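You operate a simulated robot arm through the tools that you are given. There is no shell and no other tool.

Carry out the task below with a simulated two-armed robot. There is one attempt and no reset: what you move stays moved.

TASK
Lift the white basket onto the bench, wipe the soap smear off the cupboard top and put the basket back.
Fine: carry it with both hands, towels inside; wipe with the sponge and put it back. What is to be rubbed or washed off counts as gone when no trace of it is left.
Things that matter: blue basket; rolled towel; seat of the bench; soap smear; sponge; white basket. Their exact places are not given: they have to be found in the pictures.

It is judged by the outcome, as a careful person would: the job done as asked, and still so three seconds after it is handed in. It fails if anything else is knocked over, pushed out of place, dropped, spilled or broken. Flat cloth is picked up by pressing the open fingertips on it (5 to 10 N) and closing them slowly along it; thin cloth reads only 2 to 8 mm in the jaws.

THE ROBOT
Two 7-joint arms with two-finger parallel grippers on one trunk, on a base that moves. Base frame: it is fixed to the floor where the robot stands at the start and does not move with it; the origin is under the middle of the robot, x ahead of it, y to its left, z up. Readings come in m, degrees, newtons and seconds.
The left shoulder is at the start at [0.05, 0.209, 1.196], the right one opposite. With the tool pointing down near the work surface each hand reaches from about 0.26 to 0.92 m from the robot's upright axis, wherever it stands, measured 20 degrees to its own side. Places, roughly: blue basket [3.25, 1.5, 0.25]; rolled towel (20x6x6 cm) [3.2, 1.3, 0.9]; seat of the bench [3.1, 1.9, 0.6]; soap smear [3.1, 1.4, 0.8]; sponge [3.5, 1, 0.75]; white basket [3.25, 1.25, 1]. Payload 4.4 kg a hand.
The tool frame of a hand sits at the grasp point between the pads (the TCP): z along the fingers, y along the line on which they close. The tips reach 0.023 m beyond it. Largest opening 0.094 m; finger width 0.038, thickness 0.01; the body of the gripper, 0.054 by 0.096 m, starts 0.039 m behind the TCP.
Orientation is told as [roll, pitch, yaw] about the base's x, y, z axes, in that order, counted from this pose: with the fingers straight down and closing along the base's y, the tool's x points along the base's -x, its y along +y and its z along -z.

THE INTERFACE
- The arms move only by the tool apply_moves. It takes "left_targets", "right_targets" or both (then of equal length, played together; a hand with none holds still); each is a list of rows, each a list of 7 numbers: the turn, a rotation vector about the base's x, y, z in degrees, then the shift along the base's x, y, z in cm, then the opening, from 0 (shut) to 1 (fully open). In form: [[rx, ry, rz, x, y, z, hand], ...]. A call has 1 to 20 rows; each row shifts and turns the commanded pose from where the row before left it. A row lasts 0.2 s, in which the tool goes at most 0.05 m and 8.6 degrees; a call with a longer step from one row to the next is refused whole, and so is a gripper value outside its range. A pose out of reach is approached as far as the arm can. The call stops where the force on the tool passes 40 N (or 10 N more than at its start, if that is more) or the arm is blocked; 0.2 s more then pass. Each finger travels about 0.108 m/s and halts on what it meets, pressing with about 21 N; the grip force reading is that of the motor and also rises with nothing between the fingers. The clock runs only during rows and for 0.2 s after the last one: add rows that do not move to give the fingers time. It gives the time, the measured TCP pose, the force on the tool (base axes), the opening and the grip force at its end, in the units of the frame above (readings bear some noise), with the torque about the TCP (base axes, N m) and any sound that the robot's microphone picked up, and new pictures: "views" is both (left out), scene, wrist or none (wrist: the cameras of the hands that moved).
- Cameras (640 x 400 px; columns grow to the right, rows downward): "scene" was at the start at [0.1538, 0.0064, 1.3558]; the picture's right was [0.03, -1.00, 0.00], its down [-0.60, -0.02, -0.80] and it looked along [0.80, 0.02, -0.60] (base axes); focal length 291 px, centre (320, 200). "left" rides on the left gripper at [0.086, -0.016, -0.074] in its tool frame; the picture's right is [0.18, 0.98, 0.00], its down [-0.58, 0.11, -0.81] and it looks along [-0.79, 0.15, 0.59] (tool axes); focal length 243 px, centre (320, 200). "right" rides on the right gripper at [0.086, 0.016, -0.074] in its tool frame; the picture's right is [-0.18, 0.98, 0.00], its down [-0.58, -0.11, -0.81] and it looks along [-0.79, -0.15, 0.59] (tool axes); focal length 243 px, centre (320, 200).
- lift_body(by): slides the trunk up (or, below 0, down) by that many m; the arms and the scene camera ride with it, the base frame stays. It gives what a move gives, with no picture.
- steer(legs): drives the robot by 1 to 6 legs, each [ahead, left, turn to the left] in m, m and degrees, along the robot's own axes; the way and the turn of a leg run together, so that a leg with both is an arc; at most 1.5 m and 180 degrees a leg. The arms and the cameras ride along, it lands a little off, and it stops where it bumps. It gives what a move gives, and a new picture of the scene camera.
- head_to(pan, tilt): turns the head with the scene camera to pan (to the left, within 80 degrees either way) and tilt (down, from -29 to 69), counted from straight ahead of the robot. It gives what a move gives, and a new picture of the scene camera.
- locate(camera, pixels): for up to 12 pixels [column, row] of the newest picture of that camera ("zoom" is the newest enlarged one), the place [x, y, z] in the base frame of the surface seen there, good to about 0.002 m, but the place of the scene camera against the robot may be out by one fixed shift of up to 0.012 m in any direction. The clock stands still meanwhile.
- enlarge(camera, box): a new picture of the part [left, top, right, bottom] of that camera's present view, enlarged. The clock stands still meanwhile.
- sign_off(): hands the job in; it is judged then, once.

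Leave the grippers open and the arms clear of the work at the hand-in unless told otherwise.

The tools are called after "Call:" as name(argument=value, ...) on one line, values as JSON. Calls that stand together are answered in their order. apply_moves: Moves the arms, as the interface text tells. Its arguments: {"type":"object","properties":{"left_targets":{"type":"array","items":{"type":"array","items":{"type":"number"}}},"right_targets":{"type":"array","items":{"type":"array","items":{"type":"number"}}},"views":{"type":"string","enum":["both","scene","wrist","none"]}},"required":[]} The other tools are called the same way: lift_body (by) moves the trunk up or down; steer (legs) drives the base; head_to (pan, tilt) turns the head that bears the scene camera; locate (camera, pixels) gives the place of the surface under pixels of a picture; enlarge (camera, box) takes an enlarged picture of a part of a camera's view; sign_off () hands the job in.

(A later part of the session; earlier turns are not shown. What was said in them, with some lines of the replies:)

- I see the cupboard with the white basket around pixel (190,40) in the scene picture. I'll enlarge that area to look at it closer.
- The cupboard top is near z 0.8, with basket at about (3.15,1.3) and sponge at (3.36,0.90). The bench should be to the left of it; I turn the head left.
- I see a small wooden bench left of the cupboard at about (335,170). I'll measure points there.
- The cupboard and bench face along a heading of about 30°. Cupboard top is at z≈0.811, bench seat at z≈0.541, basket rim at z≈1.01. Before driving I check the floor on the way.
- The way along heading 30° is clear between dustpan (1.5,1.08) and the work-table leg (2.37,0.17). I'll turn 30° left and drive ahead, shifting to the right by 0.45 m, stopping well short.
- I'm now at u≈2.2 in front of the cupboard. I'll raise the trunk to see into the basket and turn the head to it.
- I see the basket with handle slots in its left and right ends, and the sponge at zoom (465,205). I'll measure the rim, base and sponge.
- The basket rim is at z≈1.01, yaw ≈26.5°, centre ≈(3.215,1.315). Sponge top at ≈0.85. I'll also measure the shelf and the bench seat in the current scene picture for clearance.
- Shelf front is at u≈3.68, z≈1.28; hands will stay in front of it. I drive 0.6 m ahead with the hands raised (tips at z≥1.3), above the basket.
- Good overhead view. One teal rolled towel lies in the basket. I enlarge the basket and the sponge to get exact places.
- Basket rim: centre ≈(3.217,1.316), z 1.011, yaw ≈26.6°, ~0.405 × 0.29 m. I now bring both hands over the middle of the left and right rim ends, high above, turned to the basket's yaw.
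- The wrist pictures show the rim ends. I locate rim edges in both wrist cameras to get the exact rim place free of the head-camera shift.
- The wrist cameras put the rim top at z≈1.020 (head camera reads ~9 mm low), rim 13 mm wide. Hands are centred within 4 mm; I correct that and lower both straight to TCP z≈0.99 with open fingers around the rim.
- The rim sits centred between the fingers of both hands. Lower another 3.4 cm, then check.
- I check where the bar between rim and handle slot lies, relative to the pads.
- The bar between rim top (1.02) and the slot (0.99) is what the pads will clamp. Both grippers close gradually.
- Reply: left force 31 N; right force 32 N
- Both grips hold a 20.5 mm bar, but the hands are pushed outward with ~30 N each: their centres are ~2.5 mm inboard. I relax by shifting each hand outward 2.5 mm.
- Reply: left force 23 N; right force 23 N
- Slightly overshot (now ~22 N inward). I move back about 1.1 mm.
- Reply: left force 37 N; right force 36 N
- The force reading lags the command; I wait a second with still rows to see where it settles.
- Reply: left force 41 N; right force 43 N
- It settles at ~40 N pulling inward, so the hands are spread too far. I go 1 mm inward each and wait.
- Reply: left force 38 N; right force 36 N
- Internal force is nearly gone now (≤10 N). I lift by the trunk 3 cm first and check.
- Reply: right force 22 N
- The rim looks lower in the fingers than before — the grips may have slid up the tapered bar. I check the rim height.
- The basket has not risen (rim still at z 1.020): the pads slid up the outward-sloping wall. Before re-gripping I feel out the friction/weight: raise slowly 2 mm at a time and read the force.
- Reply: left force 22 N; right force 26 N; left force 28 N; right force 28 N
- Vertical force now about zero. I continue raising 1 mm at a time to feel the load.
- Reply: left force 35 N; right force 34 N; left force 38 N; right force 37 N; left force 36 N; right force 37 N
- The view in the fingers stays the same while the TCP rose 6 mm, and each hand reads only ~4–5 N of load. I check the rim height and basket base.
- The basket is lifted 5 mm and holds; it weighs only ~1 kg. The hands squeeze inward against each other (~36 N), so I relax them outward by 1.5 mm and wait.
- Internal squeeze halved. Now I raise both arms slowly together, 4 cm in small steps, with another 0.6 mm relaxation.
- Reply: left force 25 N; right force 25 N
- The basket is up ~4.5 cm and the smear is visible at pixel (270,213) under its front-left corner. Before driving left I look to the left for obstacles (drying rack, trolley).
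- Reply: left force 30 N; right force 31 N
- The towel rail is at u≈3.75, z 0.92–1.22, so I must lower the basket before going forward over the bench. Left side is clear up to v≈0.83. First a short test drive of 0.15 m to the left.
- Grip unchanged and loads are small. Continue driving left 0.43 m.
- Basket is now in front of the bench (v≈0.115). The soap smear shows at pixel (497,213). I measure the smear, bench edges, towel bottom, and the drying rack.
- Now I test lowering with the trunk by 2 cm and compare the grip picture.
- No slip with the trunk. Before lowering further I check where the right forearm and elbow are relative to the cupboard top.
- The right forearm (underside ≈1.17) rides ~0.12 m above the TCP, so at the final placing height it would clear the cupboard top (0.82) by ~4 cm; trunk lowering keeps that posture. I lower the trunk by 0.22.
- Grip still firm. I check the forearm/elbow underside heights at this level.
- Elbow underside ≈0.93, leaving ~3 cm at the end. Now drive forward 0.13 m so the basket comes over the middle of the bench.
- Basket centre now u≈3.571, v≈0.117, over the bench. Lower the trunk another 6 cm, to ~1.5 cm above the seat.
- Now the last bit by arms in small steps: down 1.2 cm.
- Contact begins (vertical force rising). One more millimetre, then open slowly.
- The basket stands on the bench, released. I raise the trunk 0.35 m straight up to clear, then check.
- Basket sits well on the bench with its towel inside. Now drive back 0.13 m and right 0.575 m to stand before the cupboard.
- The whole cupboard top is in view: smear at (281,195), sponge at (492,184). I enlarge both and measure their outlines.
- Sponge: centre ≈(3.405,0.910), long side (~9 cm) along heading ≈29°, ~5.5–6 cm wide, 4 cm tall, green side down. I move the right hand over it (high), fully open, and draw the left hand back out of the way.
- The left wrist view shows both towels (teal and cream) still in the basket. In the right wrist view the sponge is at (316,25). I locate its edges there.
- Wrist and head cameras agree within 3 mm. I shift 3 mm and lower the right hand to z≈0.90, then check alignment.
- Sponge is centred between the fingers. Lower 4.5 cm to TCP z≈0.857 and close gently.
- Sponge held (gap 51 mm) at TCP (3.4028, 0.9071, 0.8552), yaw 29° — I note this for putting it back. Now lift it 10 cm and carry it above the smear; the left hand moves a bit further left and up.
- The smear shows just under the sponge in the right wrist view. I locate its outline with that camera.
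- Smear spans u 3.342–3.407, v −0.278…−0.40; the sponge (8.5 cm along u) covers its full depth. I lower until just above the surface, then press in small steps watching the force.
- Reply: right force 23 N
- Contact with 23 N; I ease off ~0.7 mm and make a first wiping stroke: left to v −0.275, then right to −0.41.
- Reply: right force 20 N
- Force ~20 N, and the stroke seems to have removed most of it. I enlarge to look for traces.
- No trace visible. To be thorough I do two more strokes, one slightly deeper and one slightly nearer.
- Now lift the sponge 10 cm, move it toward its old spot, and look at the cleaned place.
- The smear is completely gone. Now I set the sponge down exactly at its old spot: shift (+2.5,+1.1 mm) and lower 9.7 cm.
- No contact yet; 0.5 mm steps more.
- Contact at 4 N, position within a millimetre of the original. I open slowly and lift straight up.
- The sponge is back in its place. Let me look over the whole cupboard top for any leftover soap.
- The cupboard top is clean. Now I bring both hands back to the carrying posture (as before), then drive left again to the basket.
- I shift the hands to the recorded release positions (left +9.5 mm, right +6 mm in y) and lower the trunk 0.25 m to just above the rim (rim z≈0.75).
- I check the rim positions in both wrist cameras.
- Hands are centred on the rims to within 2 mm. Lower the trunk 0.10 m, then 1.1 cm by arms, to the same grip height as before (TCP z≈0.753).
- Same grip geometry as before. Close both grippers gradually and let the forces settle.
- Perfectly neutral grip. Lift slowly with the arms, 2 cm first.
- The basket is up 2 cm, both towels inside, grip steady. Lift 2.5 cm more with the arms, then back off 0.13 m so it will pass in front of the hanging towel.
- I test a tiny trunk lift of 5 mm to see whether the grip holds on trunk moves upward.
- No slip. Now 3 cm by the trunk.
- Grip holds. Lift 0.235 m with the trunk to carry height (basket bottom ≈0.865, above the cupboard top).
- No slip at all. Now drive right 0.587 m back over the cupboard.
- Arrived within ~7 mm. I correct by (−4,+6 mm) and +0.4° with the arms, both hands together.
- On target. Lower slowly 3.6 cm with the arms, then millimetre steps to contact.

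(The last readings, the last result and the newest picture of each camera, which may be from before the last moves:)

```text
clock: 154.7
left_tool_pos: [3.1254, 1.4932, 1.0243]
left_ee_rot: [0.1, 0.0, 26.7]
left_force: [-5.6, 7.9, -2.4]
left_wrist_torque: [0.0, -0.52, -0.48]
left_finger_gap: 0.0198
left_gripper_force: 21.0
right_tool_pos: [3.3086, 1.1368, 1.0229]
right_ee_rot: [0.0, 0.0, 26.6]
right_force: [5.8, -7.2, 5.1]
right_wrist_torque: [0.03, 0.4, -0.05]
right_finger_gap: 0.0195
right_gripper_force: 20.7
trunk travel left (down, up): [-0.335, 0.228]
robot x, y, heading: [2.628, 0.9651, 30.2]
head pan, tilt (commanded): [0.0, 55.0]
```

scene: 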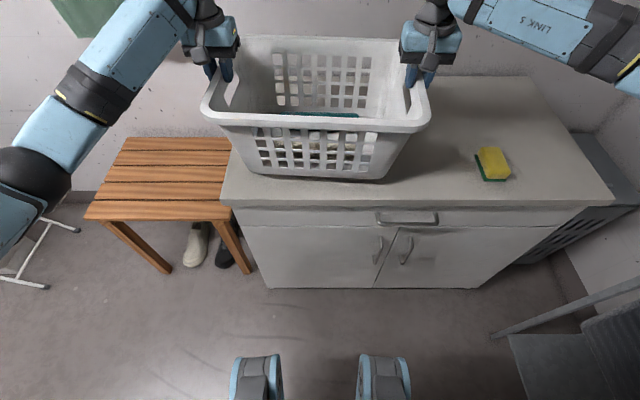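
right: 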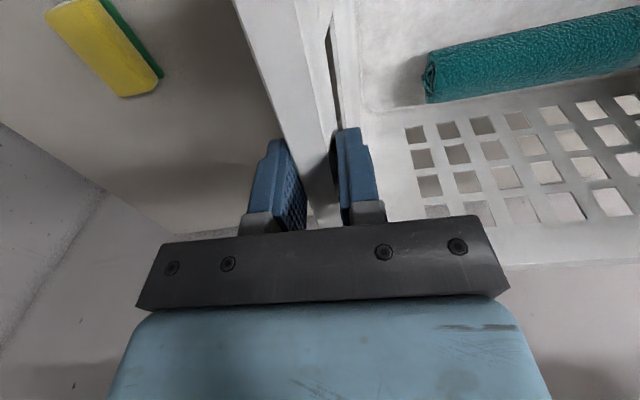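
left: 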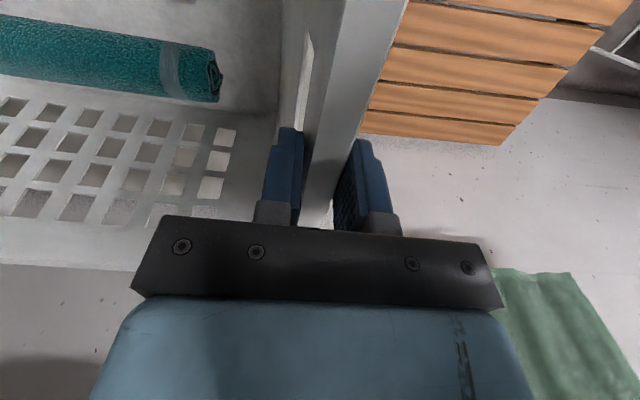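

Contact begins. Another millimetre left, half on the right, then open slowly.

Call:
apply_moves(left_targets=[[0, 0, 0, 0, 0, -0.1, 0], [0, 0, 0, 0, 0, 0, 0], [0, 0, 0, 0, 0, 0, 0]], right_targets=[[0, 0, 0, 0, 0, -0.03, 0], [0, 0, 0, 0, 0, 0, 0], [0, 0, 0, 0, 0, 0, 0]], views="none")

Call:
apply_moves(left_targets=[[0, 0, 0, 0, 0, 0, 0.2], [0, 0, 0, 0, 0, 0, 0.25], [0, 0, 0, 0, 0, 0, 0.3], [0, 0, 0, 0, 0, 0, 0.4], [0, 0, 0, 0, 0, 0, 0.6], [0, 0, 0, 0, 0, 0, 0.7], [0, 0, 0, 0, 0, 0, 0.7]], right_targets=[[0, 0, 0, 0, 0, 0, 0.2], [0, 0, 0, 0, 0, 0, 0.25], [0, 0, 0, 0, 0, 0, 0.3], [0, 0, 0, 0, 0, 0, 0.4], [0, 0, 0, 0, 0, 0, 0.6], [0, 0, 0, 0, 0, 0, 0.7], [0, 0, 0, 0, 0, 0, 0.7]], views="both")

```text
clock: 155.5
left_tool_pos: [3.1248, 1.4919, 1.0229]
left_ee_rot: [0.1, -0.1, 26.6]
left_force: [-4.4, 12.6, 5.1]
left_wrist_torque: [-0.33, 0.46, -0.48]
left_finger_gap: 0.0197
left_gripper_force: 20.7
right_tool_pos: [3.3082, 1.1368, 1.0237]
right_ee_rot: [-0.1, -0.1, 26.6]
right_force: [9.9, -7.3, 11.7]
right_wrist_torque: [0.03, 0.35, 0.08]
right_finger_gap: 0.0199
right_gripper_force: 21.1
trunk travel left (down, up): [-0.335, 0.228]
robot x, y, heading: [2.6287, 0.9671, 30.4]
head pan, tilt (commanded): [0.0, 55.0]
```

```text
clock: 157.1
left_tool_pos: [3.1257, 1.4927, 1.0226]
left_ee_rot: [0.0, -0.1, 26.6]
left_force: [0.7, 0.3, 0.6]
left_wrist_torque: [0.01, 0.04, 0.0]
left_finger_gap: 0.0658
left_gripper_force: 0.1
right_tool_pos: [3.3089, 1.137, 1.0206]
right_ee_rot: [0.0, 0.1, 26.6]
right_force: [-0.2, 0.1, -0.1]
right_wrist_torque: [0.04, -0.01, 0.02]
right_finger_gap: 0.0656
right_gripper_force: 0.1
trunk travel left (down, up): [-0.335, 0.228]
robot x, y, heading: [2.6265, 0.9644, 30.2]
head pan, tilt (commanded): [0.0, 55.0]
```

scene: 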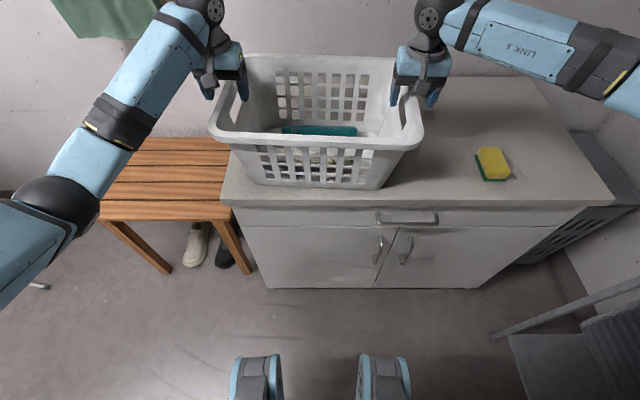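
right: 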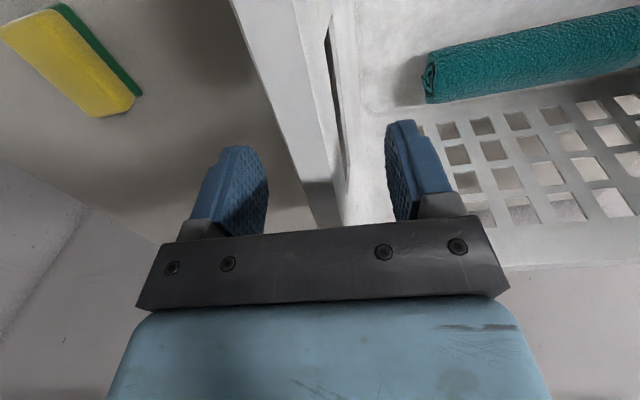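
left: 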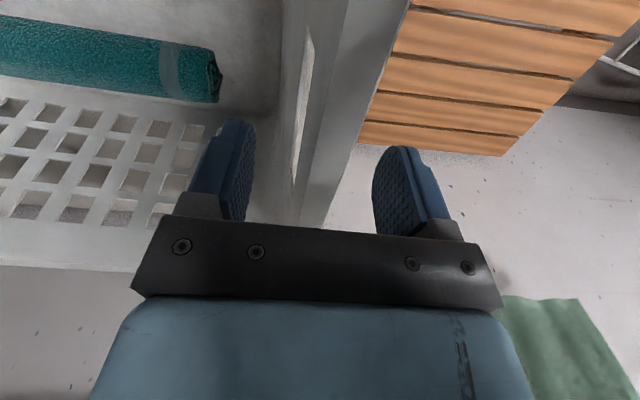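

Basket is set down and released. I raise the trunk 0.2 m, fully open the hands, and check the result.

Call:
lift_body(by=0.2)

Call:
steer(legs=[[-0.4, 0, 0]])

Call:
apply_moves(left_targets=[[0, 0, 0, 0, 0, 0, 1], [0, 0, 0, 0, 0, 0, 1]], right_targets=[[0, 0, 0, 0, 0, 0, 1], [0, 0, 0, 0, 0, 0, 1]], views="none")

Call:
head_to(pan=0, tilt=38)

```text
clock: 159.2
left_tool_pos: [3.1257, 1.4913, 1.2211]
left_ee_rot: [-0.1, 0.0, 26.7]
left_force: [-0.6, 0.1, 0.4]
left_wrist_torque: [0.03, -0.01, -0.04]
left_finger_gap: 0.0659
left_gripper_force: 0.2
right_tool_pos: [3.308, 1.1366, 1.2211]
right_ee_rot: [0.1, 0.0, 26.5]
right_force: [0.3, -0.6, -0.2]
right_wrist_torque: [0.02, -0.04, -0.03]
right_finger_gap: 0.0657
right_gripper_force: 0.0
trunk travel left (down, up): [-0.535, 0.028]
robot x, y, heading: [2.6292, 0.9657, 30.0]
head pan, tilt (commanded): [0.0, 55.0]
```

```text
clock: 161.8
left_tool_pos: [2.7795, 1.2873, 1.2213]
left_ee_rot: [-0.1, 0.2, 26.6]
left_force: [0.1, 0.2, 0.0]
left_wrist_torque: [-0.01, 0.0, 0.02]
left_finger_gap: 0.0657
left_gripper_force: 0.1
right_tool_pos: [2.9601, 0.9324, 1.2208]
right_ee_rot: [0.1, 0.0, 26.4]
right_force: [-0.3, -0.4, -0.3]
right_wrist_torque: [-0.03, 0.02, 0.0]
right_finger_gap: 0.0657
right_gripper_force: 0.0
trunk travel left (down, up): [-0.535, 0.028]
robot x, y, heading: [2.2769, 0.7682, 30.1]
head pan, tilt (commanded): [0.0, 55.0]
```

scene: 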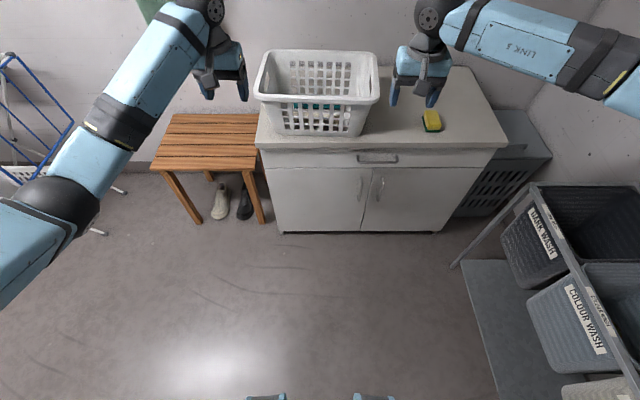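

```text
clock: 162.4
left_tool_pos: [2.7775, 1.2876, 1.2221]
left_ee_rot: [-0.1, 0.1, 26.6]
left_force: [-0.4, 0.2, -0.1]
left_wrist_torque: [-0.01, 0.0, 0.03]
left_finger_gap: 0.0941
left_gripper_force: 0.1
right_tool_pos: [2.9585, 0.9317, 1.2206]
right_ee_rot: [0.0, 0.0, 26.4]
right_force: [0.9, -0.1, -0.6]
right_wrist_torque: [0.0, 0.01, 0.01]
right_finger_gap: 0.094
right_gripper_force: 0.0
trunk travel left (down, up): [-0.535, 0.028]
robot x, y, heading: [2.2782, 0.7628, 30.0]
head pan, tilt (commanded): [0.0, 55.0]
```

```text
clock: 163.2
left_tool_pos: [2.7781, 1.2876, 1.2223]
left_ee_rot: [0.0, 0.0, 26.6]
left_force: [-0.5, 1.1, 0.3]
left_wrist_torque: [0.0, -0.01, 0.02]
left_finger_gap: 0.094
left_gripper_force: 0.1
right_tool_pos: [2.9587, 0.9316, 1.2218]
right_ee_rot: [0.0, 0.0, 26.4]
right_force: [-0.9, 0.9, -0.7]
right_wrist_torque: [-0.01, 0.03, 0.03]
right_finger_gap: 0.0942
right_gripper_force: 0.0
trunk travel left (down, up): [-0.535, 0.028]
robot x, y, heading: [2.2761, 0.7647, 30.0]
head pan, tilt (commanded): [0.0, 38.0]
```

scene: 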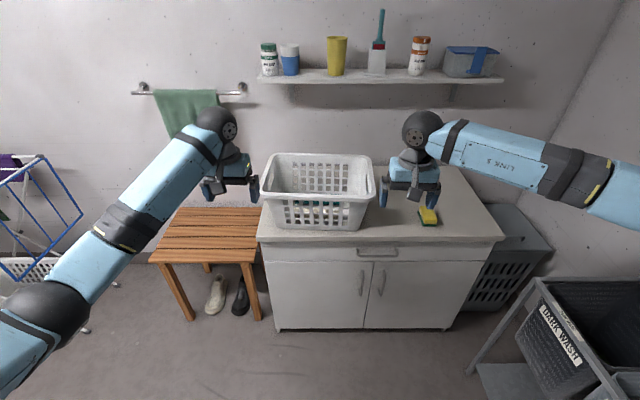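

All looks in order: basket on the cupboard, sponge in place, bench, shoes, shelf items untouched. I verify the basket against its first measured position.

Call:
enlarge(camera="scene", box=[240, 140, 450, 271])

```text
3.05 times, centred on (345, 206) of scene
```

zoom: 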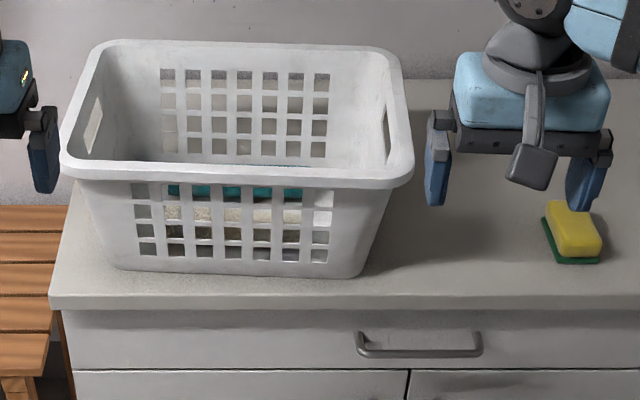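

Call:
locate(camera="zoom", pixels=[[62, 160], [78, 105], [100, 45], [385, 55], [408, 165], [240, 180], [115, 262], [355, 275], [575, 235], [550, 250], [85, 85], [400, 110]])

```text
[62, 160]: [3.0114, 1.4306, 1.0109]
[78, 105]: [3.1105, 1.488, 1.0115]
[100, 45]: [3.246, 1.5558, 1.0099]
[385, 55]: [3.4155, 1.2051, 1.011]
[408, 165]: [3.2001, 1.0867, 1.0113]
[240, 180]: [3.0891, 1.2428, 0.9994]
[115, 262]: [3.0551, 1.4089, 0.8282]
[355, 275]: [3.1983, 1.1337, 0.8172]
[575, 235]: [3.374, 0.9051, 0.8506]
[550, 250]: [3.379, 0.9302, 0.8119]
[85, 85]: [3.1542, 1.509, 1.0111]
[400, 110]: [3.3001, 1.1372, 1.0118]
```

The basket stands where it was (rim points agree within a few millimetres), upright with both towels inside. The smear is gone, the sponge is back, the grippers are open and the arms are clear. I hand the job in.

Call:
sign_off()

```text
The job is handed in.
```

The job is done and handed in: the soap smear is gone, and the white basket and the sponge are back in their places on the cupboard.

- **Basket:** I carried it to the bench and back with both hands, and both rolled towels stayed inside. It now stands within a few millimetres of where it started. On the very first lift my grip slid a little up the rim while the basket was still standing; after that it did not slip.
- **Smear:** I wiped it with three passes of the sponge. Enlarged pictures of the cupboard top, taken before the basket went back, show no trace.
- **Sponge:** It is back on its spot, green side down, within a few millimetres of its starting position.

In the last pictures the bench, the shoes under it, the shelf items and the hanging towel look undisturbed. The grippers are open and the arms are clear of the work.
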